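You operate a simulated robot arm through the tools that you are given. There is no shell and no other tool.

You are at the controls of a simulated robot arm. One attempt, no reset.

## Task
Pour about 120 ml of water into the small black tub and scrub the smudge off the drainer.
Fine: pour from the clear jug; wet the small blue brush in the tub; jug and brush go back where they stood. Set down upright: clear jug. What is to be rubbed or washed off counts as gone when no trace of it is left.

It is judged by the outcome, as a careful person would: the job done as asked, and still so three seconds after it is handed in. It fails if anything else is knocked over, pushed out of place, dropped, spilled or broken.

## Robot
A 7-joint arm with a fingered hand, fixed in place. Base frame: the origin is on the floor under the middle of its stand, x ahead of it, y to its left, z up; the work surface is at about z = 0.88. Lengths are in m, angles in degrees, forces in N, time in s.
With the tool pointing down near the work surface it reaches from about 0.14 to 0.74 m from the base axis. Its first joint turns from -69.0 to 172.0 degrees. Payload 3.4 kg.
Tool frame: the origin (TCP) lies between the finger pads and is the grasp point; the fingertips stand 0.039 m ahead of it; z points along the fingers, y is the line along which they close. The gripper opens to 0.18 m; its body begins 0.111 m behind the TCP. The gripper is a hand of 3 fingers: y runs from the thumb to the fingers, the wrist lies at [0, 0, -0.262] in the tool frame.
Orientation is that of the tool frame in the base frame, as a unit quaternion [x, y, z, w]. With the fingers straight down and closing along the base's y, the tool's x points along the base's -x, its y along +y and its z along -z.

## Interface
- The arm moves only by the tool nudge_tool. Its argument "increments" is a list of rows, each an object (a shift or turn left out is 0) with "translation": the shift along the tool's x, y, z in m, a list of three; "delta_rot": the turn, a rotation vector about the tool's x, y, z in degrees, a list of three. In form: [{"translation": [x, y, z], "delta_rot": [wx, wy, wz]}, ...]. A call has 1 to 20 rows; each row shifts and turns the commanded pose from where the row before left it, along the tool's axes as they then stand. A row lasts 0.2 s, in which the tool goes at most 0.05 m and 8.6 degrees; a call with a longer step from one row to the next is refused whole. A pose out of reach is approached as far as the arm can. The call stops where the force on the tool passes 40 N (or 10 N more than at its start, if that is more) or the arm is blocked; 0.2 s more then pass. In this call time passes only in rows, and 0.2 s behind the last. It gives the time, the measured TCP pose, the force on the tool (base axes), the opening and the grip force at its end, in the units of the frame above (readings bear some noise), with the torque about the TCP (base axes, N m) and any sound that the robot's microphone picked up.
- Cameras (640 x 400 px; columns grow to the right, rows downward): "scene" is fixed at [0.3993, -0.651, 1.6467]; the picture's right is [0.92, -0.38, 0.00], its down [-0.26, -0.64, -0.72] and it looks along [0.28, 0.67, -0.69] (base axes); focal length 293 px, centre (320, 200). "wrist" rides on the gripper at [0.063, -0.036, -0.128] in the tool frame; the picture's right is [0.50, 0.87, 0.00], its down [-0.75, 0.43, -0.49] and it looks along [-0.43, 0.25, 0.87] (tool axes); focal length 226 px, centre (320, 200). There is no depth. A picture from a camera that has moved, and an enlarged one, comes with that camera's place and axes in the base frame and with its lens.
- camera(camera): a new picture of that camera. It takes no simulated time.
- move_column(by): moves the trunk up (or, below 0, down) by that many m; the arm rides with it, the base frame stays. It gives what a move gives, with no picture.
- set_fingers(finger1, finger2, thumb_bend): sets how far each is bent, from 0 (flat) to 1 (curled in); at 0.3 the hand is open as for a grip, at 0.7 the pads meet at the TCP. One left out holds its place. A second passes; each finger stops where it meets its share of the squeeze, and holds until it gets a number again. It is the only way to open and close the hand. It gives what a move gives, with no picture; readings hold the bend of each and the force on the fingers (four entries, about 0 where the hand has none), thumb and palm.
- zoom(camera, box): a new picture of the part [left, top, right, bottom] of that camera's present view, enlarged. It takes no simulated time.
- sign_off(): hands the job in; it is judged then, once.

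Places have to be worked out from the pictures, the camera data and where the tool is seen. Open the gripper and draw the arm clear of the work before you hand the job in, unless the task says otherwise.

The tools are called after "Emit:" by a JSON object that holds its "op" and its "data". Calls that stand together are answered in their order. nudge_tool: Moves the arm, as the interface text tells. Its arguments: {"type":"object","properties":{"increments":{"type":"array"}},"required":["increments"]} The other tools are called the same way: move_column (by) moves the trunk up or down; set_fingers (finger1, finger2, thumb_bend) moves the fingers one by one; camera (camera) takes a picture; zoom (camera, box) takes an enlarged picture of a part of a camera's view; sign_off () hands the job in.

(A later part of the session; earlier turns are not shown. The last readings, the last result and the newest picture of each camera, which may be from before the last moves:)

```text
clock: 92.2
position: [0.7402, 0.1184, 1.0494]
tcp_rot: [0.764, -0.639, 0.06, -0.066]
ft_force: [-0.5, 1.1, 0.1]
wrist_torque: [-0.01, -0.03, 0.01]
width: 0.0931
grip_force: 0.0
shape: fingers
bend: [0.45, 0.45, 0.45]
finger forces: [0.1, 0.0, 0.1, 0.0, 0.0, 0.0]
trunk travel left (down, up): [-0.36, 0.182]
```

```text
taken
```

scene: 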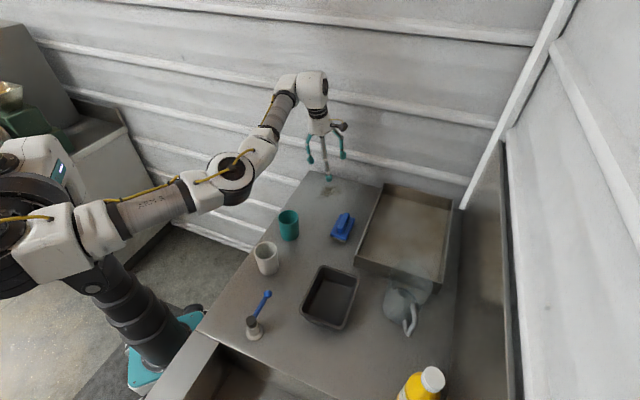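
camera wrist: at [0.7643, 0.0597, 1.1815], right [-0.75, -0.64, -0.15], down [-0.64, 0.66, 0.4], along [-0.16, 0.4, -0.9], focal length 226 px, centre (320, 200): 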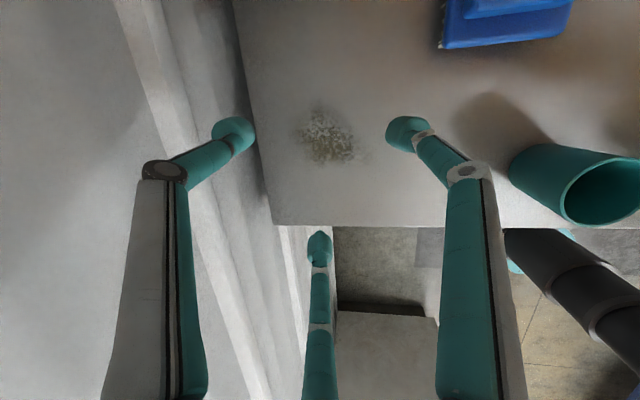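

The arm reaches (0.74, 0.118) at 10° tilt without trouble. I zoom on the smudge to get its exact extent, and test how much farther out I can go.

Emit:
{"op": "zoom", "data": {"camera": "wrist", "box": [250, 80, 410, 200]}}

Emit:
{"op": "nudge_tool", "data": {"increments": [{"translation": [0, -0.025, 0.0]}, {"translation": [0, -0.025, 0.0]}]}}

Emit:
{"op": "nudge_tool", "data": {"increments": [{"translation": [0, -0.01, 0.03]}, {"translation": [0, 0, 0.02]}, {"translation": [0, 0, 0.0]}]}}

Emit:
{"op": "zoom", "data": {"camera": "wrist", "box": [230, 80, 390, 200]}}

```text
3.33 times, centred on (330, 140) of wrist
camera zoom: at [0.7643, 0.0597, 1.1815], right [-0.75, -0.64, -0.15], down [-0.64, 0.66, 0.4], along [-0.16, 0.4, -0.9], focal length 754 px, centre (287, 400)
```

zoom: 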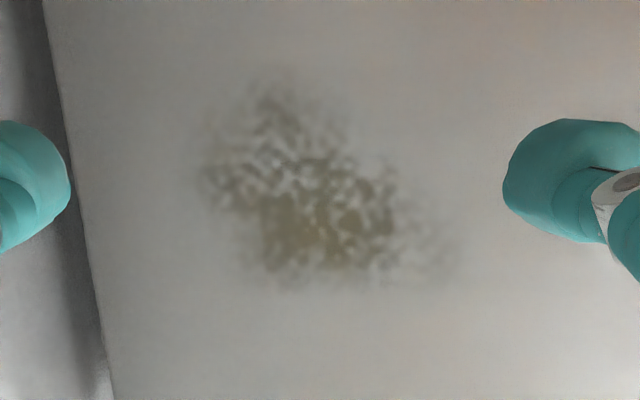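

```text
clock: 92.8
position: [0.7721, 0.0814, 1.0749]
tcp_rot: [0.764, -0.64, 0.057, -0.066]
ft_force: [0.3, 0.8, -0.2]
wrist_torque: [-0.05, -0.03, -0.02]
width: 0.0929
grip_force: 0.1
shape: fingers
bend: [0.45, 0.45, 0.45]
finger forces: [0.0, 0.1, 0.1, 0.0, 0.0, 0.0]
out of reach, approached as far as the arm can: row 1, 2
trunk travel left (down, up): [-0.36, 0.182]
```

```text
clock: 93.6
position: [0.7823, 0.0764, 1.0293]
tcp_rot: [0.763, -0.64, 0.058, -0.068]
ft_force: [0.3, -0.3, 0.4]
wrist_torque: [-0.03, -0.04, 0.03]
width: 0.093
grip_force: 0.1
shape: fingers
bend: [0.45, 0.45, 0.45]
finger forces: [0.1, 0.0, 0.0, 0.1, 0.0, 0.0]
out of reach, approached as far as the arm can: row 1
trunk travel left (down, up): [-0.36, 0.182]
```

```text
3.33 times, centred on (310, 140) of wrist
camera zoom: at [0.8067, 0.0171, 1.1609], right [-0.75, -0.64, -0.15], down [-0.64, 0.65, 0.41], along [-0.16, 0.4, -0.9], focal length 754 px, centre (353, 400)
```

zoom: 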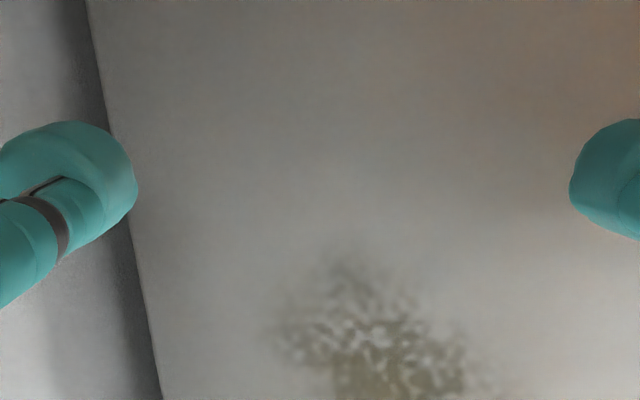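

The smudge spans roughly R = 0.70–0.82 m; near the surface I can reach R ≈ 0.79 with 10° tilt, so a 13° tilt grasp of the brush will cover it. I go back above the brush with 13° tilt, aligned with its ridge (azimuth ≈ 46°).

Emit:
{"op": "nudge_tool", "data": {"increments": [{"translation": [0, 0.02, 0]}, {"translation": [0, 0.02, 0]}, {"delta_rot": [0, 1.333, 7.563]}, {"delta_rot": [0, 1.333, 7.563]}, {"delta_rot": [0, 1.333, 7.563]}, {"delta_rot": [0, 1.333, 7.563]}, {"delta_rot": [0, 1.333, 7.563]}, {"delta_rot": [0, 1.333, 7.563]}, {"delta_rot": [0, 1.333, 7.563]}, {"delta_rot": [3, 0, 0]}, {"translation": [0.032, -0.0146, 0.0013]}, {"translation": [0.032, -0.0146, 0.0013]}, {"translation": [0.032, -0.0146, 0.0013]}, {"translation": [0.032, -0.0146, 0.0013]}]}}

Emit:
{"op": "camera", "data": {"camera": "wrist"}}

Emit:
{"op": "zoom", "data": {"camera": "wrist", "box": [240, 100, 420, 280]}}

Emit:
{"op": "zoom", "data": {"camera": "scene", "box": [310, 180, 380, 250]}}

```text
clock: 96.6
position: [0.6962, -0.0653, 1.0294]
tcp_rot: [-0.39, 0.913, -0.106, 0.046]
ft_force: [-0.3, -0.1, 0.4]
wrist_torque: [0.01, 0.04, 0.0]
width: 0.093
grip_force: 0.0
shape: fingers
bend: [0.45, 0.45, 0.45]
finger forces: [0.1, 0.0, 0.0, 0.0, 0.1, 0.1]
out of reach, approached as far as the arm can: row 1
trunk travel left (down, up): [-0.36, 0.182]
```

```text
taken
camera wrist: at [0.6588, -0.1155, 1.1622], right [-0.95, 0.22, -0.2], down [0.13, 0.91, 0.38], along [0.27, 0.34, -0.9], focal length 226 px, centre (320, 200)
```

wrist: 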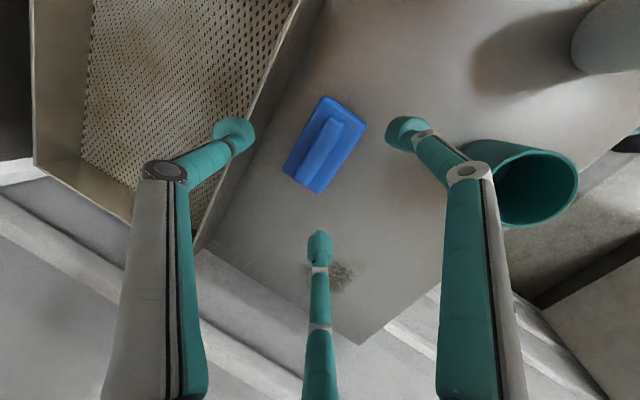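

```text
2.22 times, centred on (330, 190) of wrist
camera zoom: at [0.6588, -0.1155, 1.1622], right [-0.95, 0.22, -0.2], down [0.13, 0.91, 0.38], along [0.27, 0.34, -0.9], focal length 502 px, centre (298, 222)
```

zoom: 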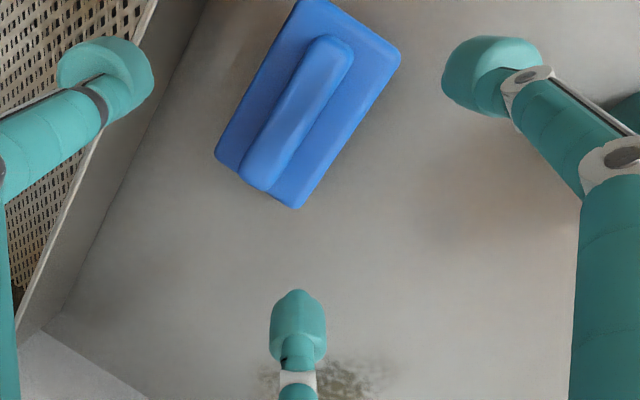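

```text
5.71 times, centred on (345, 215) of scene
camera zoom: at [0.3993, -0.651, 1.6467], right [0.92, -0.38, 0.0], down [-0.26, -0.64, -0.72], along [0.28, 0.67, -0.69], focal length 1676 px, centre (177, 114)
```

zoom: 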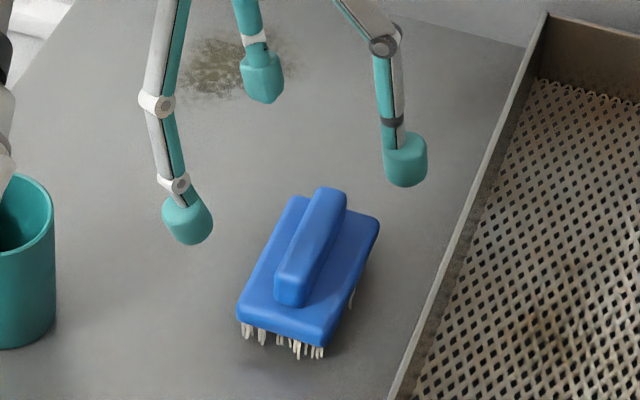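

The ridge sits exactly on the tool axis. I pre-close the thumb and fingers to straddle the ridge (keeping the thumb clear of the tray wall) and descend along the tool axis.

Emit:
{"op": "set_fingers", "data": {"finger1": 0.5, "finger2": 0.5, "thumb_bend": 0.55}}

Emit:
{"op": "nudge_tool", "data": {"increments": [{"translation": [0, 0, 0.02]}, {"translation": [0, 0, 0.02]}, {"translation": [0, 0, 0.02]}]}}

Emit:
{"op": "zoom", "data": {"camera": "wrist", "box": [240, 80, 420, 260]}}

Emit:
{"op": "zoom", "data": {"camera": "scene", "box": [310, 190, 380, 250]}}

```text
clock: 97.6
position: [0.6968, -0.064, 1.0297]
tcp_rot: [-0.391, 0.913, -0.105, 0.046]
ft_force: [0.2, 1.1, 0.3]
wrist_torque: [0.0, 0.0, 0.0]
width: 0.0638
grip_force: 0.0
shape: fingers
bend: [0.5, 0.5, 0.55]
finger forces: [0.0, 0.0, 0.0, 0.1, 0.1, 0.0]
trunk travel left (down, up): [-0.36, 0.182]
```

```text
clock: 98.4
position: [0.7074, -0.0724, 0.9708]
tcp_rot: [-0.391, 0.913, -0.106, 0.046]
ft_force: [0.3, -0.2, -0.7]
wrist_torque: [-0.01, -0.02, 0.0]
width: 0.0636
grip_force: 0.0
shape: fingers
bend: [0.5, 0.5, 0.55]
finger forces: [0.1, 0.0, 0.1, 0.0, 0.0, 0.0]
trunk travel left (down, up): [-0.36, 0.182]
```

```text
2.22 times, centred on (330, 170) of wrist
camera zoom: at [0.669, -0.1216, 1.1028], right [-0.95, 0.22, -0.2], down [0.13, 0.92, 0.38], along [0.27, 0.34, -0.9], focal length 502 px, centre (298, 267)
```

zoom: 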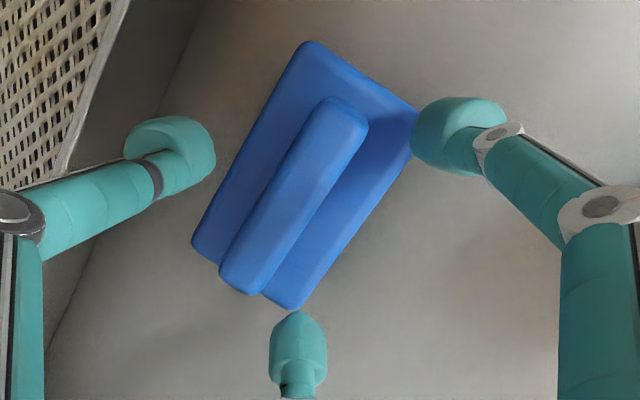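

```text
6.67 times, centred on (345, 220) of scene
camera zoom: at [0.3993, -0.651, 1.6467], right [0.92, -0.38, 0.0], down [-0.26, -0.64, -0.72], along [0.28, 0.67, -0.69], focal length 1955 px, centre (153, 67)
```

zoom: 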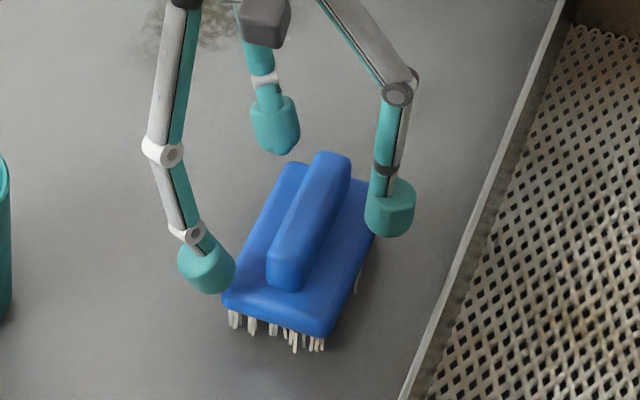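

The hand straddles the ridge; fingertips are about 1.5 cm above the brush's block. I go down another 13 mm and look from both cameras.

Emit:
{"op": "nudge_tool", "data": {"increments": [{"translation": [0, 0, 0.007]}, {"translation": [0, 0, 0.006]}]}}

Emit:
{"op": "zoom", "data": {"camera": "wrist", "box": [240, 80, 420, 260]}}

Emit:
{"op": "zoom", "data": {"camera": "scene", "box": [310, 190, 380, 250]}}

```text
clock: 99.0
position: [0.7074, -0.0717, 0.9635]
tcp_rot: [-0.389, 0.914, -0.107, 0.05]
ft_force: [-2.8, 2.9, 22.6]
wrist_torque: [-0.11, 0.89, -0.13]
width: 0.0632
grip_force: 11.4
shape: fingers
bend: [0.53, 0.5, 0.55]
finger forces: [18.6, 4.1, 0.0, 0.0, 0.1, 0.0]
trunk travel left (down, up): [-0.36, 0.182]
```

```text
2.22 times, centred on (330, 170) of wrist
camera zoom: at [0.6685, -0.1219, 1.0952], right [-0.95, 0.22, -0.21], down [0.13, 0.92, 0.38], along [0.27, 0.34, -0.9], focal length 502 px, centre (298, 267)
```

zoom: 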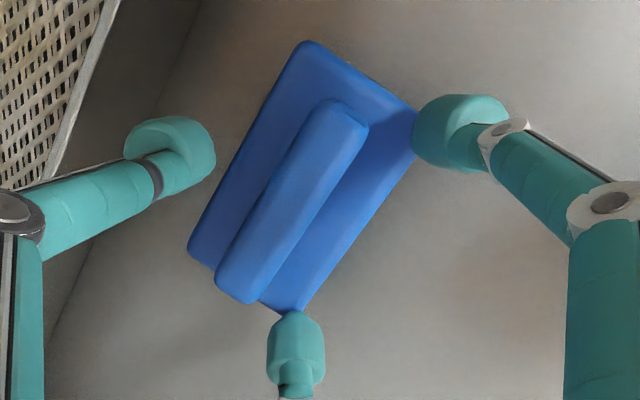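

```text
6.67 times, centred on (345, 220) of scene
camera zoom: at [0.3993, -0.651, 1.6467], right [0.92, -0.38, 0.0], down [-0.26, -0.64, -0.72], along [0.28, 0.67, -0.69], focal length 1955 px, centre (153, 67)
```

zoom: 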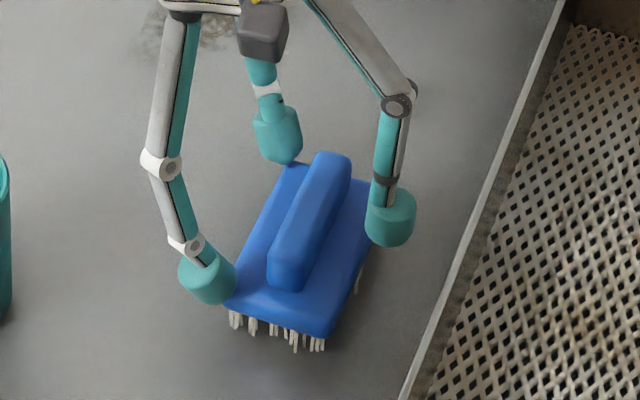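

The fingertips touched the brush block's corners (22 N) at TCP z = 0.9635, so the block top is at ≈ 0.918. I back off 5 mm and then close the fingers inward over the block toward the ridge.

Emit:
{"op": "nudge_tool", "data": {"increments": [{"translation": [0, 0, -0.006]}, {"translation": [0, 0, 0]}]}}

Emit:
{"op": "set_fingers", "data": {"finger1": 0.55, "finger2": 0.55, "thumb_bend": 0.6}}

Emit:
{"op": "zoom", "data": {"camera": "wrist", "box": [240, 80, 420, 260]}}

Emit:
{"op": "zoom", "data": {"camera": "scene", "box": [310, 190, 380, 250]}}

```text
clock: 99.6
position: [0.7063, -0.0728, 0.9636]
tcp_rot: [-0.391, 0.913, -0.106, 0.046]
ft_force: [-0.1, 1.2, 8.0]
wrist_torque: [-0.05, 0.27, -0.09]
width: 0.0627
grip_force: 4.5
shape: fingers
bend: [0.51, 0.5, 0.55]
finger forces: [6.9, 1.2, 0.1, 0.0, 0.0, 0.0]
trunk travel left (down, up): [-0.36, 0.182]
```

```text
clock: 100.6
position: [0.7085, -0.0725, 0.9633]
tcp_rot: [-0.391, 0.913, -0.106, 0.045]
ft_force: [-0.2, -0.1, 0.3]
wrist_torque: [0.04, 0.0, 0.02]
width: 0.044
grip_force: 0.1
shape: fingers
bend: [0.55, 0.55, 0.6]
finger forces: [0.0, 0.0, 0.0, 0.1, 0.1, 0.0]
trunk travel left (down, up): [-0.36, 0.182]
```

```text
2.22 times, centred on (330, 170) of wrist
camera zoom: at [0.6698, -0.1223, 1.0962], right [-0.95, 0.22, -0.2], down [0.13, 0.92, 0.38], along [0.27, 0.34, -0.9], focal length 502 px, centre (298, 267)
```

zoom: 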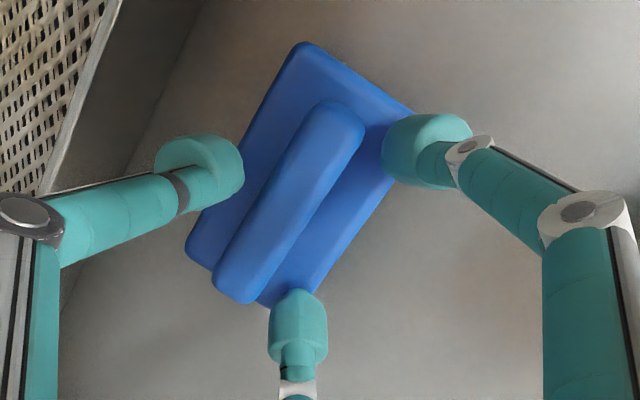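

```text
6.67 times, centred on (345, 220) of scene
camera zoom: at [0.3993, -0.651, 1.6467], right [0.92, -0.38, 0.0], down [-0.26, -0.64, -0.72], along [0.28, 0.67, -0.69], focal length 1955 px, centre (153, 67)
```

zoom: 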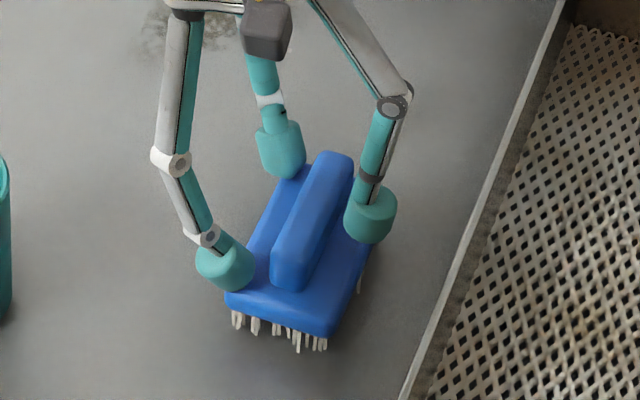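

No contact now, the tips just clear the block and the brush has not moved. I close further: fingers onto the ridge sides, thumb opposite.

Emit:
{"op": "set_fingers", "data": {"finger1": 0.58, "finger2": 0.58, "thumb_bend": 0.65}}

Emit:
{"op": "zoom", "data": {"camera": "wrist", "box": [240, 80, 420, 260]}}

Emit:
{"op": "zoom", "data": {"camera": "scene", "box": [310, 190, 380, 250]}}

```text
clock: 101.6
position: [0.7075, -0.0719, 0.9632]
tcp_rot: [-0.391, 0.913, -0.105, 0.046]
ft_force: [0.4, -1.0, 0.1]
wrist_torque: [0.04, 0.0, 0.04]
width: 0.0313
grip_force: 0.0
shape: fingers
bend: [0.57, 0.57, 0.65]
finger forces: [0.1, 0.1, 0.0, 0.1, 0.0, 0.0]
trunk travel left (down, up): [-0.36, 0.182]
```

```text
2.22 times, centred on (330, 170) of wrist
camera zoom: at [0.6697, -0.1222, 1.0964], right [-0.95, 0.22, -0.2], down [0.13, 0.92, 0.38], along [0.27, 0.34, -0.9], focal length 502 px, centre (298, 267)
```

zoom: 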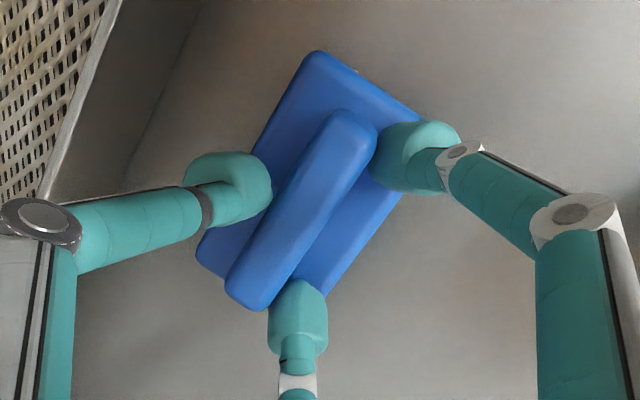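

```text
6.67 times, centred on (345, 220) of scene
camera zoom: at [0.3993, -0.651, 1.6467], right [0.92, -0.38, 0.0], down [-0.26, -0.64, -0.72], along [0.28, 0.67, -0.69], focal length 1955 px, centre (153, 67)
```

zoom: 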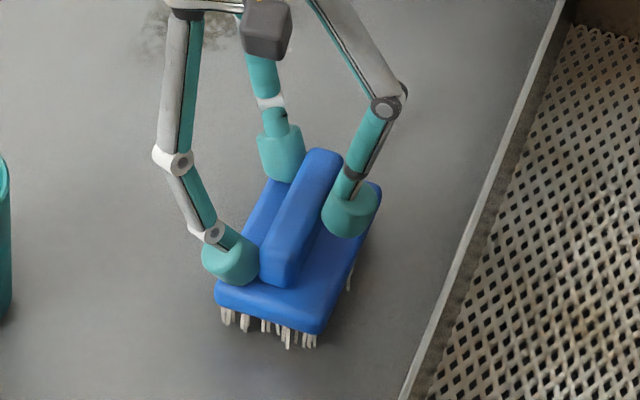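

The thumb nudged the brush a few millimetres into the fingers; all three are at the ridge now. I squeeze.

Emit:
{"op": "set_fingers", "data": {"finger1": 0.65, "finger2": 0.65, "thumb_bend": 0.72}}

Emit:
{"op": "zoom", "data": {"camera": "wrist", "box": [240, 80, 420, 260]}}

Emit:
{"op": "zoom", "data": {"camera": "scene", "box": [310, 190, 380, 250]}}

```text
clock: 102.6
position: [0.7075, -0.0733, 0.9642]
tcp_rot: [-0.39, 0.914, -0.105, 0.046]
ft_force: [-0.4, 0.3, 0.2]
wrist_torque: [0.04, 0.03, -0.01]
width: 0.0225
grip_force: 7.8
shape: fingers
bend: [0.6, 0.6, 0.68]
finger forces: [4.0, 3.8, 0.0, 0.1, 7.6, 0.0]
trunk travel left (down, up): [-0.36, 0.182]
```

```text
2.22 times, centred on (330, 170) of wrist
camera zoom: at [0.6697, -0.1223, 1.0964], right [-0.95, 0.22, -0.2], down [0.13, 0.92, 0.38], along [0.27, 0.34, -0.9], focal length 502 px, centre (298, 267)
```

zoom: 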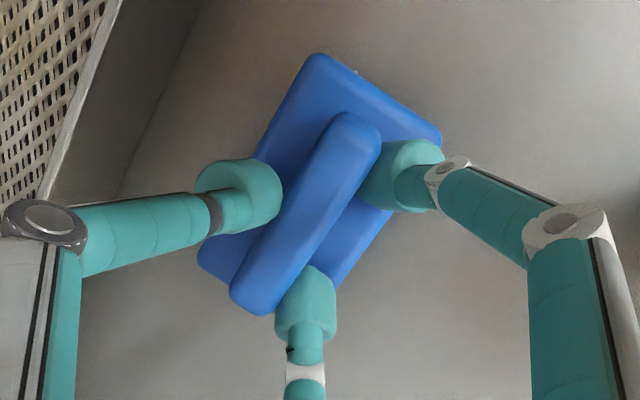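

```text
6.67 times, centred on (345, 220) of scene
camera zoom: at [0.3993, -0.651, 1.6467], right [0.92, -0.38, 0.0], down [-0.26, -0.64, -0.72], along [0.28, 0.67, -0.69], focal length 1955 px, centre (153, 67)
```

zoom: 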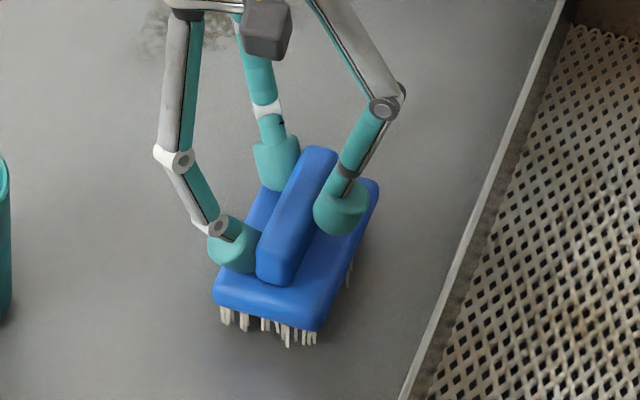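

A balanced three-point grip (4 + 3.8 N against 7.6 N). I firm it up more for scrubbing.

Emit:
{"op": "set_fingers", "data": {"finger1": 0.75, "finger2": 0.75, "thumb_bend": 0.84}}

Emit:
{"op": "zoom", "data": {"camera": "scene", "box": [310, 190, 380, 250]}}

Emit:
{"op": "zoom", "data": {"camera": "wrist", "box": [240, 80, 420, 260]}}

```text
clock: 103.6
position: [0.7072, -0.0724, 0.9653]
tcp_rot: [-0.39, 0.913, -0.106, 0.046]
ft_force: [-0.5, 0.5, 3.1]
wrist_torque: [0.12, 0.08, 0.0]
width: 0.018
grip_force: 20.2
shape: fingers
bend: [0.63, 0.63, 0.73]
finger forces: [10.1, 10.0, 0.0, 0.0, 19.8, 0.0]
trunk travel left (down, up): [-0.36, 0.182]
```

```text
6.67 times, centred on (345, 220) of scene
camera zoom: at [0.3993, -0.651, 1.6467], right [0.92, -0.38, 0.0], down [-0.26, -0.64, -0.72], along [0.28, 0.67, -0.69], focal length 1955 px, centre (153, 67)
```

zoom: 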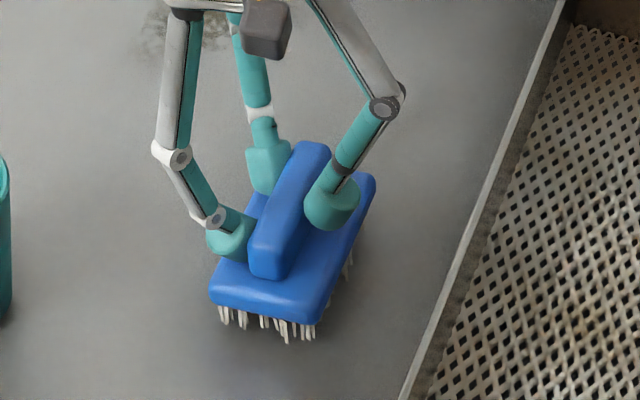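

```text
2.22 times, centred on (330, 170) of wrist
camera zoom: at [0.6695, -0.1222, 1.0967], right [-0.95, 0.22, -0.2], down [0.13, 0.92, 0.38], along [0.27, 0.34, -0.9], focal length 502 px, centre (298, 267)
```

zoom: 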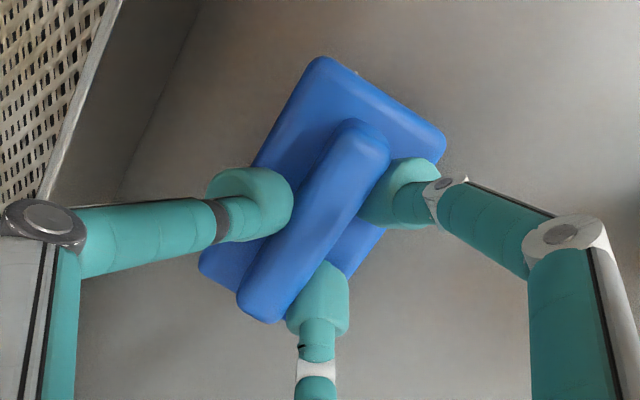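

The grip is firm (10 + 10 N vs 20 N). I lift the brush 8 cm and check how it sits in the hand.

Emit:
{"op": "nudge_tool", "data": {"increments": [{"translation": [0, -0.0023, -0.0097]}, {"translation": [0, -0.0061, -0.0263]}, {"translation": [0, -0.0061, -0.0263]}, {"translation": [0, -0.0045, -0.0195]}]}}

Emit:
{"op": "zoom", "data": {"camera": "scene", "box": [310, 170, 380, 230]}}

Emit:
{"op": "zoom", "data": {"camera": "wrist", "box": [240, 80, 420, 260]}}

```text
clock: 104.6
position: [0.7088, -0.0737, 1.0489]
tcp_rot: [-0.391, 0.913, -0.105, 0.045]
ft_force: [-0.1, -0.5, -0.2]
wrist_torque: [-0.01, -0.05, -0.01]
width: 0.017
grip_force: 20.8
shape: fingers
bend: [0.63, 0.63, 0.74]
finger forces: [10.3, 10.1, 0.0, 0.1, 20.4, 0.0]
trunk travel left (down, up): [-0.36, 0.182]
```

```text
6.67 times, centred on (345, 200) of scene
camera zoom: at [0.3993, -0.651, 1.6467], right [0.92, -0.38, 0.0], down [-0.26, -0.64, -0.72], along [0.28, 0.67, -0.69], focal length 1955 px, centre (153, 200)
```

zoom: 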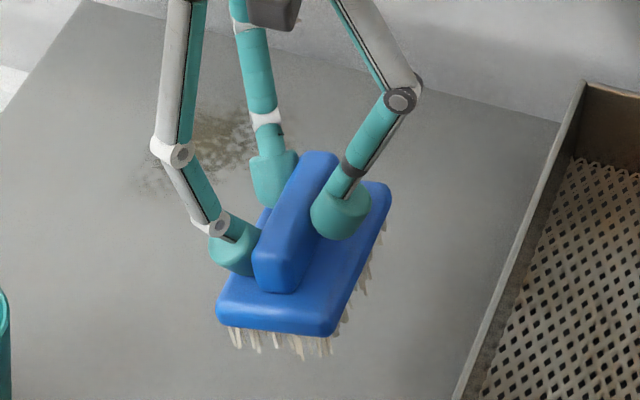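

```text
2.22 times, centred on (330, 170) of wrist
camera zoom: at [0.6695, -0.122, 1.1811], right [-0.95, 0.22, -0.2], down [0.13, 0.92, 0.38], along [0.27, 0.34, -0.9], focal length 502 px, centre (298, 267)
```

zoom: 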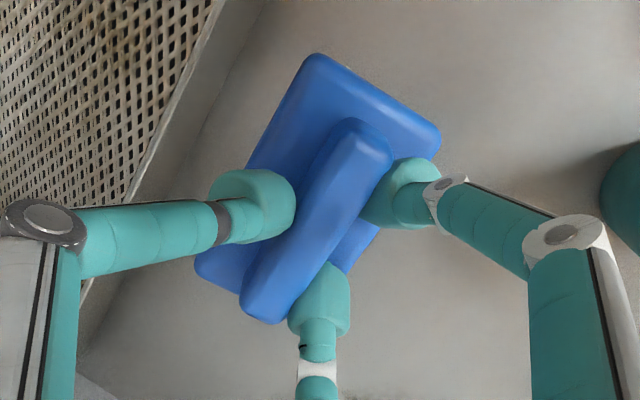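

The brush is held well, only slightly rolled. I carry it over the tub, keeping its long side parallel to the tub's long side (both ≈ 45°).

Emit:
{"op": "nudge_tool", "data": {"increments": [{"translation": [0.0372, -0.0086, -0.0009]}, {"translation": [0.0372, -0.0086, -0.0009]}, {"translation": [0.0372, -0.0086, -0.0009]}, {"translation": [0.0372, -0.0086, -0.0009]}, {"translation": [0.0372, -0.0086, -0.0009]}, {"translation": [0.0372, -0.0086, -0.0009]}, {"translation": [0.0372, -0.0086, -0.0009]}]}}

Emit:
{"op": "camera", "data": {"camera": "wrist"}}

Emit:
{"op": "zoom", "data": {"camera": "scene", "box": [270, 210, 390, 340]}}

Emit:
{"op": "zoom", "data": {"camera": "wrist", "box": [220, 60, 440, 280]}}

```text
clock: 106.2
position: [0.568, -0.3031, 1.0669]
tcp_rot: [-0.391, 0.913, -0.105, 0.046]
ft_force: [-0.8, 0.4, -1.4]
wrist_torque: [0.04, 0.03, -0.02]
width: 0.0173
grip_force: 20.3
shape: fingers
bend: [0.63, 0.63, 0.74]
finger forces: [10.1, 10.2, 0.1, 0.0, 20.1, 0.1]
trunk travel left (down, up): [-0.36, 0.182]
```

```text
taken
camera wrist: at [0.5301, -0.3522, 1.1992], right [-0.95, 0.22, -0.2], down [0.13, 0.91, 0.38], along [0.27, 0.34, -0.9], focal length 226 px, centre (320, 200)
```

wrist: 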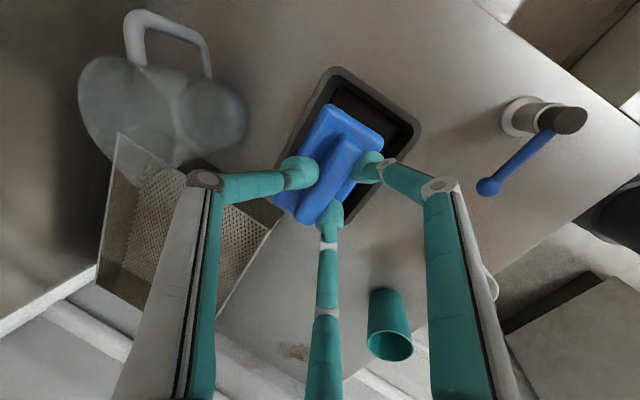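

```text
3.08 times, centred on (330, 275) of scene
camera zoom: at [0.3993, -0.651, 1.6467], right [0.92, -0.38, 0.0], down [-0.26, -0.64, -0.72], along [0.28, 0.67, -0.69], focal length 902 px, centre (289, -31)
```

zoom: 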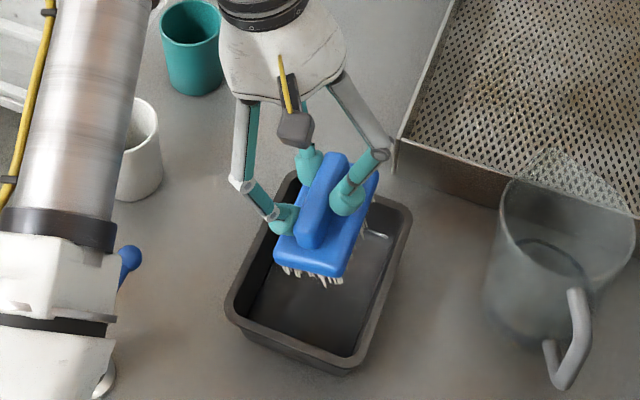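

```text
1.82 times, centred on (330, 170) of wrist
camera zoom: at [0.5301, -0.3522, 1.1992], right [-0.95, 0.22, -0.2], down [0.13, 0.91, 0.38], along [0.27, 0.34, -0.9], focal length 411 px, centre (302, 254)
```

zoom: 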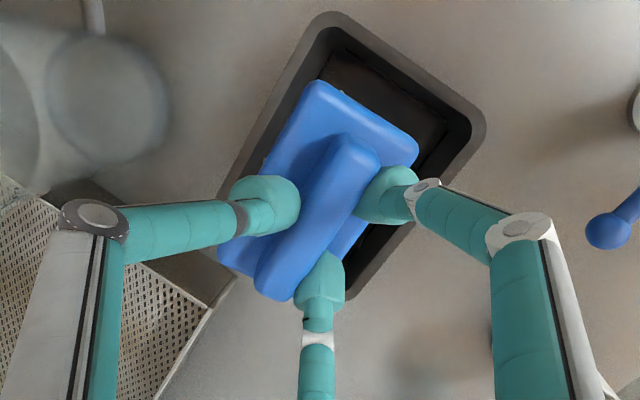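

The brush is centred over the tub within a few millimetres. I lower it into the tub to just above the water.

Emit:
{"op": "nudge_tool", "data": {"increments": [{"translation": [-0.0013, 0.0033, 0.0273]}, {"translation": [0, 0.0061, 0.0266]}, {"translation": [0, 0.0057, 0.0247]}]}}

Emit:
{"op": "zoom", "data": {"camera": "scene", "box": [270, 210, 390, 340]}}

Emit:
{"op": "zoom", "data": {"camera": "wrist", "box": [220, 60, 440, 280]}}

```text
clock: 107.0
position: [0.5725, -0.3032, 0.9866]
tcp_rot: [-0.39, 0.914, -0.105, 0.046]
ft_force: [0.8, 0.5, -1.0]
wrist_torque: [0.01, -0.02, 0.05]
width: 0.0171
grip_force: 20.3
shape: fingers
bend: [0.63, 0.63, 0.74]
finger forces: [10.1, 10.3, 0.0, 0.0, 20.0, 0.0]
trunk travel left (down, up): [-0.36, 0.182]
```

```text
3.08 times, centred on (330, 275) of scene
camera zoom: at [0.3993, -0.651, 1.6467], right [0.92, -0.38, 0.0], down [-0.26, -0.64, -0.72], along [0.28, 0.67, -0.69], focal length 902 px, centre (289, -31)
```

zoom: 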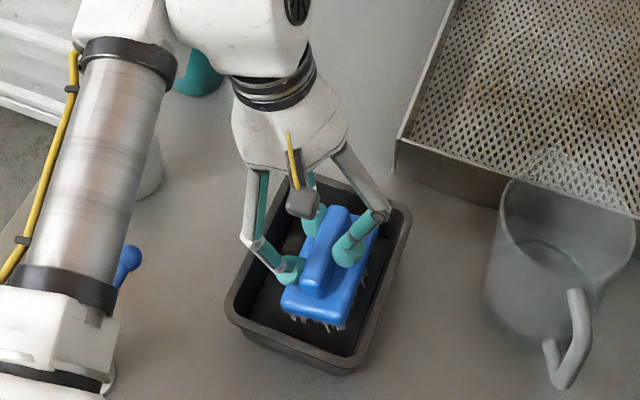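

```text
1.82 times, centred on (330, 170) of wrist
camera zoom: at [0.5348, -0.3535, 1.1191], right [-0.95, 0.22, -0.2], down [0.13, 0.92, 0.38], along [0.27, 0.34, -0.9], focal length 411 px, centre (302, 254)
```

zoom: 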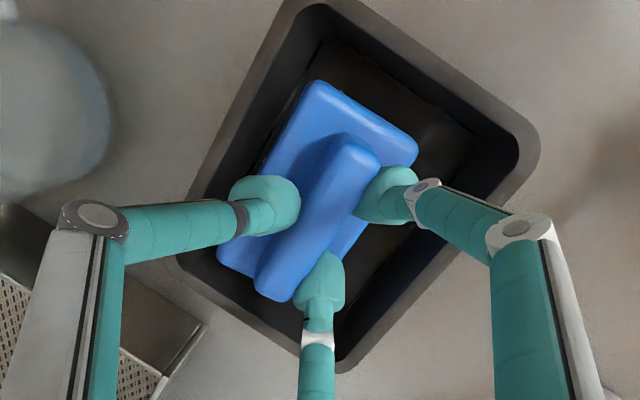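

Inside the tub the brush is a bit off-centre toward +x; I shift 1 cm and lower further into the water in small steps, watching for floor contact.

Emit:
{"op": "nudge_tool", "data": {"increments": [{"translation": [0.0072, 0.0074, -0.0017]}, {"translation": [0, 0.0016, 0.0068]}]}}

Emit:
{"op": "nudge_tool", "data": {"increments": [{"translation": [0, 0.0009, 0.0039]}]}}

Emit:
{"op": "nudge_tool", "data": {"increments": [{"translation": [0, 0.0009, 0.0039]}]}}

Emit:
{"op": "zoom", "data": {"camera": "scene", "box": [270, 210, 390, 340]}}

Emit:
{"op": "zoom", "data": {"camera": "wrist", "box": [220, 60, 440, 280]}}

```text
clock: 107.6
position: [0.5632, -0.3033, 0.98]
tcp_rot: [-0.39, 0.913, -0.106, 0.046]
ft_force: [0.5, 0.2, -0.6]
wrist_torque: [0.0, 0.04, 0.03]
width: 0.017
grip_force: 20.2
shape: fingers
bend: [0.63, 0.63, 0.74]
finger forces: [10.2, 10.2, 0.0, 0.0, 20.1, 0.1]
trunk travel left (down, up): [-0.36, 0.182]
```

```text
clock: 108.0
position: [0.5606, -0.3016, 0.9756]
tcp_rot: [-0.39, 0.914, -0.105, 0.046]
ft_force: [0.3, 0.3, -1.1]
wrist_torque: [0.01, 0.0, -0.01]
width: 0.0172
grip_force: 19.9
shape: fingers
bend: [0.63, 0.63, 0.74]
finger forces: [10.2, 10.1, 0.0, 0.0, 20.1, 0.1]
trunk travel left (down, up): [-0.36, 0.182]
```

```text
clock: 108.4
position: [0.5615, -0.3012, 0.9734]
tcp_rot: [-0.391, 0.913, -0.105, 0.046]
ft_force: [-0.3, 0.6, -0.5]
wrist_torque: [0.02, 0.03, 0.03]
width: 0.0173
grip_force: 20.5
shape: fingers
bend: [0.63, 0.63, 0.74]
finger forces: [10.1, 10.1, 0.0, 0.0, 20.3, 0.1]
trunk travel left (down, up): [-0.36, 0.182]
```

```text
3.08 times, centred on (330, 275) of scene
camera zoom: at [0.3993, -0.651, 1.6467], right [0.92, -0.38, 0.0], down [-0.26, -0.64, -0.72], along [0.28, 0.67, -0.69], focal length 902 px, centre (289, -31)
```

zoom: 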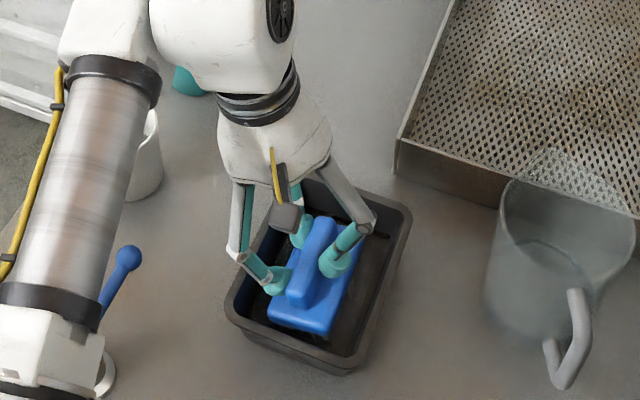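

```text
1.82 times, centred on (330, 170) of wrist
camera zoom: at [0.5237, -0.3512, 1.1047], right [-0.95, 0.22, -0.2], down [0.13, 0.92, 0.38], along [0.27, 0.34, -0.9], focal length 411 px, centre (302, 254)
```

zoom: 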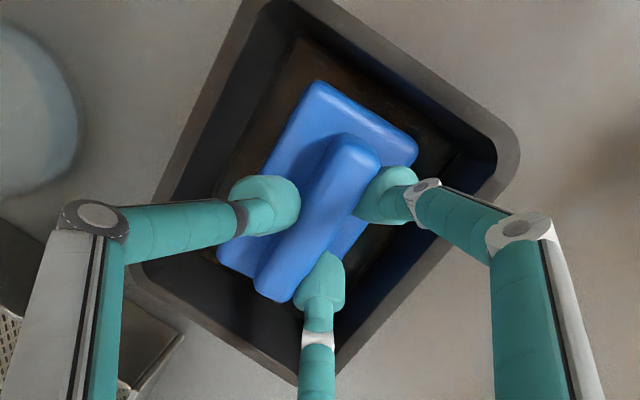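

The bristles should now be in the water. I go down to gentle floor contact and move slightly to wet them well.

Emit:
{"op": "nudge_tool", "data": {"increments": [{"translation": [0, 0.0007, 0.0029]}]}}

Emit:
{"op": "nudge_tool", "data": {"increments": [{"translation": [0, 0.0005, 0.002]}]}}

Emit:
{"op": "zoom", "data": {"camera": "scene", "box": [290, 240, 370, 330]}}

```text
clock: 108.8
position: [0.5621, -0.3012, 0.9712]
tcp_rot: [-0.39, 0.913, -0.107, 0.047]
ft_force: [1.0, -0.6, 6.8]
wrist_torque: [-0.01, -0.01, -0.01]
width: 0.0169
grip_force: 20.3
shape: fingers
bend: [0.63, 0.63, 0.74]
finger forces: [9.3, 9.4, 0.0, 0.0, 21.4, 0.0]
trunk travel left (down, up): [-0.36, 0.182]
```

```text
clock: 109.2
position: [0.5617, -0.3026, 0.9695]
tcp_rot: [-0.389, 0.914, -0.108, 0.047]
ft_force: [2.2, -2.9, 12.7]
wrist_torque: [-0.06, -0.05, 0.01]
width: 0.0163
grip_force: 20.4
shape: fingers
bend: [0.65, 0.65, 0.74]
finger forces: [8.8, 8.6, 0.0, 0.1, 23.6, 0.0]
trunk travel left (down, up): [-0.36, 0.182]
```

```text
4.44 times, centred on (330, 285) of scene
camera zoom: at [0.3993, -0.651, 1.6467], right [0.92, -0.38, 0.0], down [-0.26, -0.64, -0.72], along [0.28, 0.67, -0.69], focal length 1304 px, centre (276, -178)
```

zoom: 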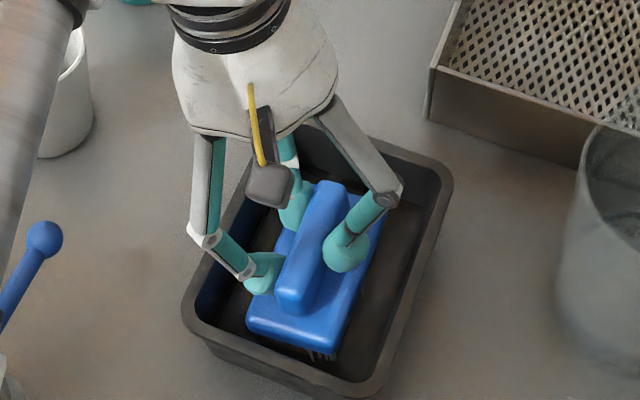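

Floor contact (7–13 N). I lift 2 mm off, swish gently, then raise the brush a bit and let it drip.

Emit:
{"op": "nudge_tool", "data": {"increments": [{"translation": [0, -0.0009, -0.0039]}, {"translation": [0.005, 0, 0]}, {"translation": [-0.005, 0, 0]}, {"translation": [-0.005, 0, 0]}, {"translation": [0.005, 0, 0]}, {"translation": [0, 0.0007, 0.0029]}, {"translation": [0, 0, 0]}, {"translation": [0, -0.0023, -0.0097]}, {"translation": [0, -0.0023, -0.0097]}, {"translation": [0, 0, 0]}, {"translation": [0, 0, 0]}, {"translation": [0, 0, 0]}, {"translation": [0, 0, 0]}, {"translation": [0, 0, 0]}, {"translation": [0, 0, 0]}, {"translation": [0, 0, 0]}]}}

Emit:
{"op": "zoom", "data": {"camera": "scene", "box": [290, 240, 370, 330]}}

Emit:
{"op": "zoom", "data": {"camera": "wrist", "box": [220, 60, 440, 280]}}

```text
clock: 112.6
position: [0.5619, -0.3009, 0.9885]
tcp_rot: [-0.391, 0.913, -0.105, 0.046]
ft_force: [-0.6, -0.8, -1.2]
wrist_torque: [-0.01, 0.05, 0.02]
width: 0.0162
grip_force: 19.2
shape: fingers
bend: [0.64, 0.64, 0.74]
finger forces: [9.7, 9.6, 0.0, 0.0, 19.1, 0.0]
trunk travel left (down, up): [-0.36, 0.182]
```

```text
4.44 times, centred on (330, 285) of scene
camera zoom: at [0.3993, -0.651, 1.6467], right [0.92, -0.38, 0.0], down [-0.26, -0.64, -0.72], along [0.28, 0.67, -0.69], focal length 1304 px, centre (276, -178)
```

zoom: 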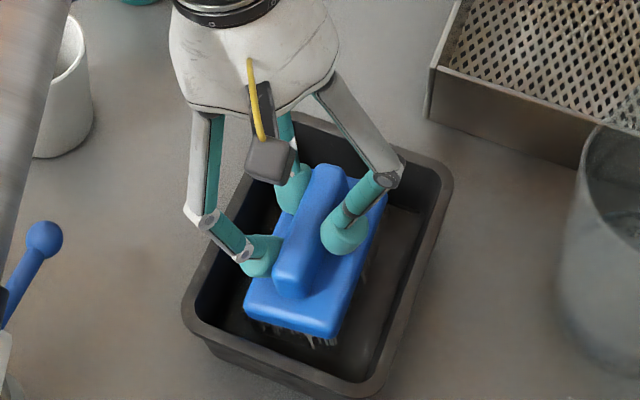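

```text
1.82 times, centred on (330, 170) of wrist
camera zoom: at [0.5236, -0.3509, 1.1211], right [-0.95, 0.22, -0.2], down [0.13, 0.92, 0.38], along [0.27, 0.34, -0.9], focal length 411 px, centre (302, 254)
```

zoom: 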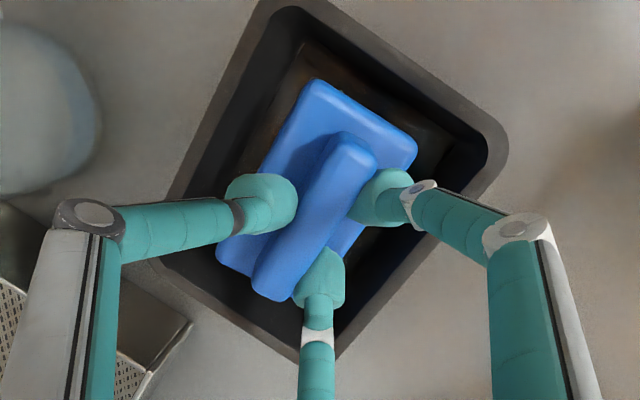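

The brush is wet. I raise it, let it drip over the tub, then carry it to the smudge and yaw the hand so that its tilt points radially outward.

Emit:
{"op": "nudge_tool", "data": {"increments": [{"translation": [0, -0.0027, -0.0117]}, {"translation": [0, 0, 0]}, {"translation": [0, 0, 0]}, {"translation": [0, 0, 0]}, {"translation": [0, 0, 0]}, {"translation": [0, 0, 0]}, {"translation": [0, 0, 0]}, {"translation": [0, 0, 0]}, {"translation": [0, 0, 0]}, {"translation": [0, -0.0067, -0.0292]}, {"translation": [0, -0.0067, -0.0292]}]}}

Emit:
{"op": "nudge_tool", "data": {"increments": [{"translation": [-0.0437, 0.0173, -0.004]}, {"translation": [-0.0437, 0.0173, -0.004]}, {"translation": [-0.0437, 0.0173, -0.004]}, {"translation": [-0.0437, 0.0173, -0.004]}, {"translation": [-0.0437, 0.0173, -0.004]}, {"translation": [-0.0437, 0.0173, -0.004]}, {"translation": [-0.0437, 0.0173, -0.004]}, {"translation": [-0.0437, 0.0173, -0.004]}, {"delta_rot": [0, -1.69, -7.32]}, {"delta_rot": [0, -1.69, -7.32]}, {"delta_rot": [0, -1.69, -7.32]}, {"delta_rot": [0, -1.69, -7.32]}, {"delta_rot": [0, -1.69, -7.32]}, {"delta_rot": [0, -1.69, -7.32]}, {"delta_rot": [0, -1.69, -7.32]}]}}

Emit:
{"op": "camera", "data": {"camera": "wrist"}}

Emit:
{"op": "camera", "data": {"camera": "scene"}}

Emit:
{"op": "zoom", "data": {"camera": "scene", "box": [290, 150, 380, 220]}}

```text
clock: 115.0
position: [0.5618, -0.3023, 1.0597]
tcp_rot: [-0.391, 0.913, -0.106, 0.046]
ft_force: [0.4, 0.2, -1.3]
wrist_torque: [-0.01, 0.02, 0.05]
width: 0.0163
grip_force: 19.0
shape: fingers
bend: [0.64, 0.64, 0.74]
finger forces: [9.6, 9.6, 0.1, 0.0, 19.1, 0.0]
trunk travel left (down, up): [-0.36, 0.182]
```

```text
clock: 118.2
position: [0.7005, 0.0483, 1.0609]
tcp_rot: [0.756, -0.645, 0.075, -0.086]
ft_force: [-0.4, 0.5, -1.0]
wrist_torque: [-0.02, 0.02, -0.02]
width: 0.0158
grip_force: 18.6
shape: fingers
bend: [0.64, 0.64, 0.74]
finger forces: [9.7, 9.7, 0.1, 0.0, 18.9, 0.0]
trunk travel left (down, up): [-0.36, 0.182]
```

```text
taken
camera wrist: at [0.7173, -0.0122, 1.1925], right [-0.76, -0.63, -0.2], down [-0.65, 0.66, 0.38], along [-0.11, 0.41, -0.9], focal length 226 px, centre (320, 200)
```

wrist: 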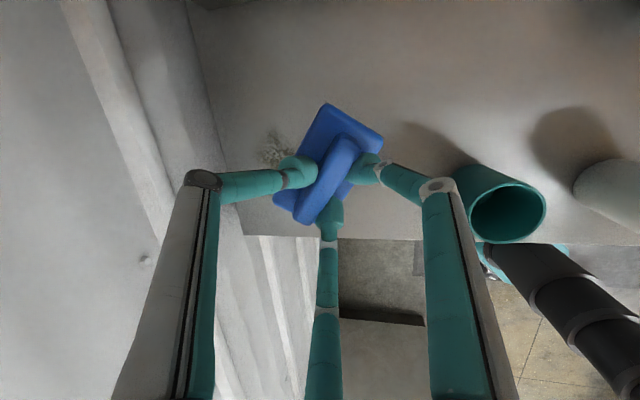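

```text
taken
```

scene: 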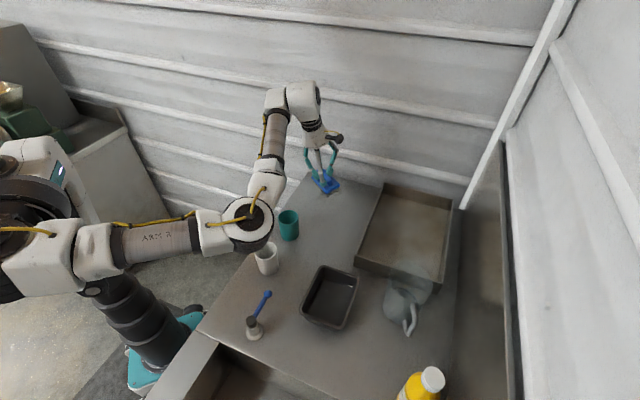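

```text
5.71 times, centred on (335, 185) of scene
camera zoom: at [0.3993, -0.651, 1.6467], right [0.92, -0.38, 0.0], down [-0.26, -0.64, -0.72], along [0.28, 0.67, -0.69], focal length 1676 px, centre (234, 286)
```

zoom: 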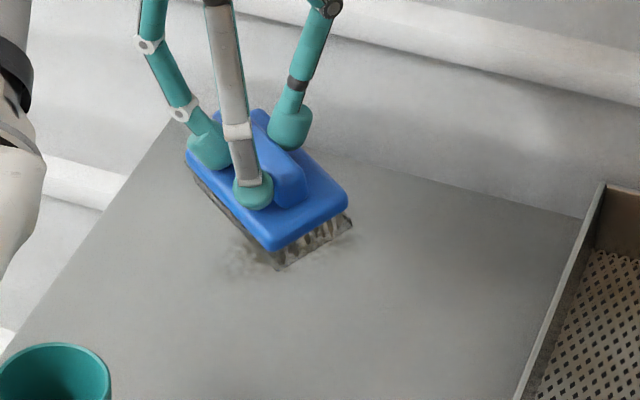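

The brush is near the smudge. I move over its inner part and lower to just above the surface.

Emit:
{"op": "nudge_tool", "data": {"increments": [{"translation": [-0.0213, -0.0134, 0.0236]}, {"translation": [-0.0213, -0.0134, 0.0236]}, {"translation": [-0.0213, -0.0134, 0.0236]}, {"translation": [0, 0.005, 0.0215]}]}}

Emit:
{"op": "camera", "data": {"camera": "wrist"}}

Emit:
{"op": "zoom", "data": {"camera": "wrist", "box": [220, 60, 440, 280]}}

Emit:
{"op": "zoom", "data": {"camera": "scene", "box": [290, 150, 380, 220]}}

```text
clock: 119.2
position: [0.7477, 0.1212, 0.9789]
tcp_rot: [0.755, -0.646, 0.077, -0.085]
ft_force: [0.0, 1.3, -1.5]
wrist_torque: [-0.01, 0.02, 0.04]
width: 0.0159
grip_force: 18.6
shape: fingers
bend: [0.64, 0.64, 0.74]
finger forces: [9.6, 9.6, 0.0, 0.1, 18.9, 0.0]
trunk travel left (down, up): [-0.36, 0.182]
```

```text
taken
camera wrist: at [0.7638, 0.0609, 1.1104], right [-0.76, -0.62, -0.2], down [-0.65, 0.66, 0.38], along [-0.11, 0.41, -0.91], focal length 226 px, centre (320, 200)
```

wrist: 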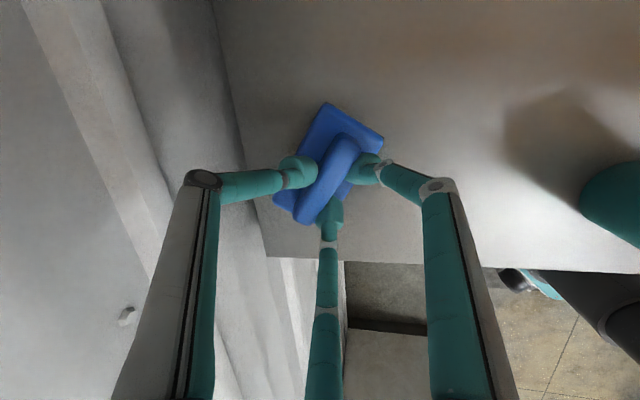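

```text
1.82 times, centred on (330, 170) of wrist
camera zoom: at [0.7638, 0.0609, 1.1104], right [-0.76, -0.62, -0.2], down [-0.65, 0.66, 0.38], along [-0.11, 0.41, -0.91], focal length 411 px, centre (302, 254)
```

zoom: 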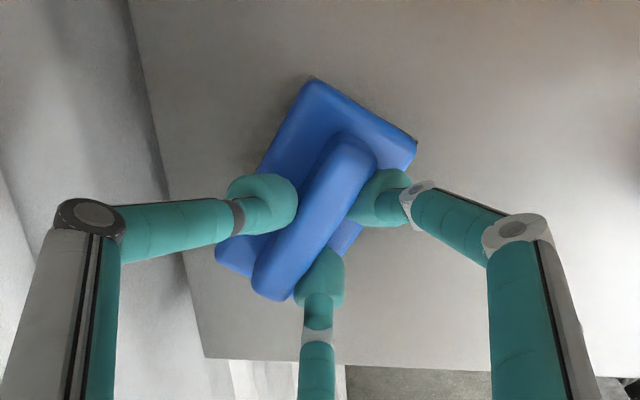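

```text
5.71 times, centred on (335, 185) of scene
camera zoom: at [0.3993, -0.651, 1.6467], right [0.92, -0.38, 0.0], down [-0.26, -0.64, -0.72], along [0.28, 0.67, -0.69], focal length 1676 px, centre (234, 286)
```

zoom: 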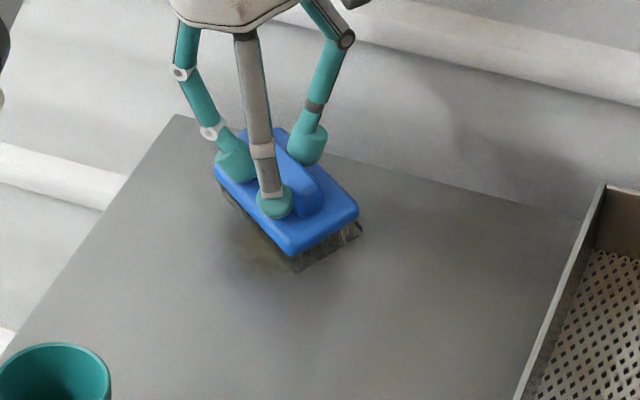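

The brush hovers over the smudge. I lower to contact in small steps.

Emit:
{"op": "nudge_tool", "data": {"increments": [{"translation": [0, 0.0023, 0.0097]}]}}

Emit:
{"op": "nudge_tool", "data": {"increments": [{"translation": [0, 0.0007, 0.0029]}]}}

Emit:
{"op": "nudge_tool", "data": {"increments": [{"translation": [0, 0.0005, 0.002]}]}}

```text
clock: 119.6
position: [0.7474, 0.1216, 0.9687]
tcp_rot: [0.754, -0.646, 0.075, -0.087]
ft_force: [0.4, -0.5, -1.7]
wrist_torque: [0.0, -0.01, -0.01]
width: 0.0159
grip_force: 19.2
shape: fingers
bend: [0.64, 0.64, 0.74]
finger forces: [9.6, 9.6, 0.0, 0.1, 19.0, 0.0]
trunk travel left (down, up): [-0.36, 0.182]
```

```text
clock: 120.0
position: [0.746, 0.1232, 0.9647]
tcp_rot: [0.755, -0.646, 0.076, -0.086]
ft_force: [0.6, -0.2, -0.2]
wrist_torque: [0.0, 0.01, -0.03]
width: 0.0159
grip_force: 19.3
shape: fingers
bend: [0.64, 0.64, 0.74]
finger forces: [9.7, 9.6, 0.0, 0.0, 18.9, 0.0]
trunk travel left (down, up): [-0.36, 0.182]
```

```text
clock: 120.4
position: [0.7463, 0.1214, 0.966]
tcp_rot: [0.755, -0.646, 0.075, -0.087]
ft_force: [1.7, 0.6, 5.4]
wrist_torque: [0.02, -0.04, 0.03]
width: 0.0159
grip_force: 19.4
shape: fingers
bend: [0.64, 0.64, 0.74]
finger forces: [9.2, 9.1, 0.0, 0.0, 20.7, 0.1]
trunk travel left (down, up): [-0.36, 0.182]
```

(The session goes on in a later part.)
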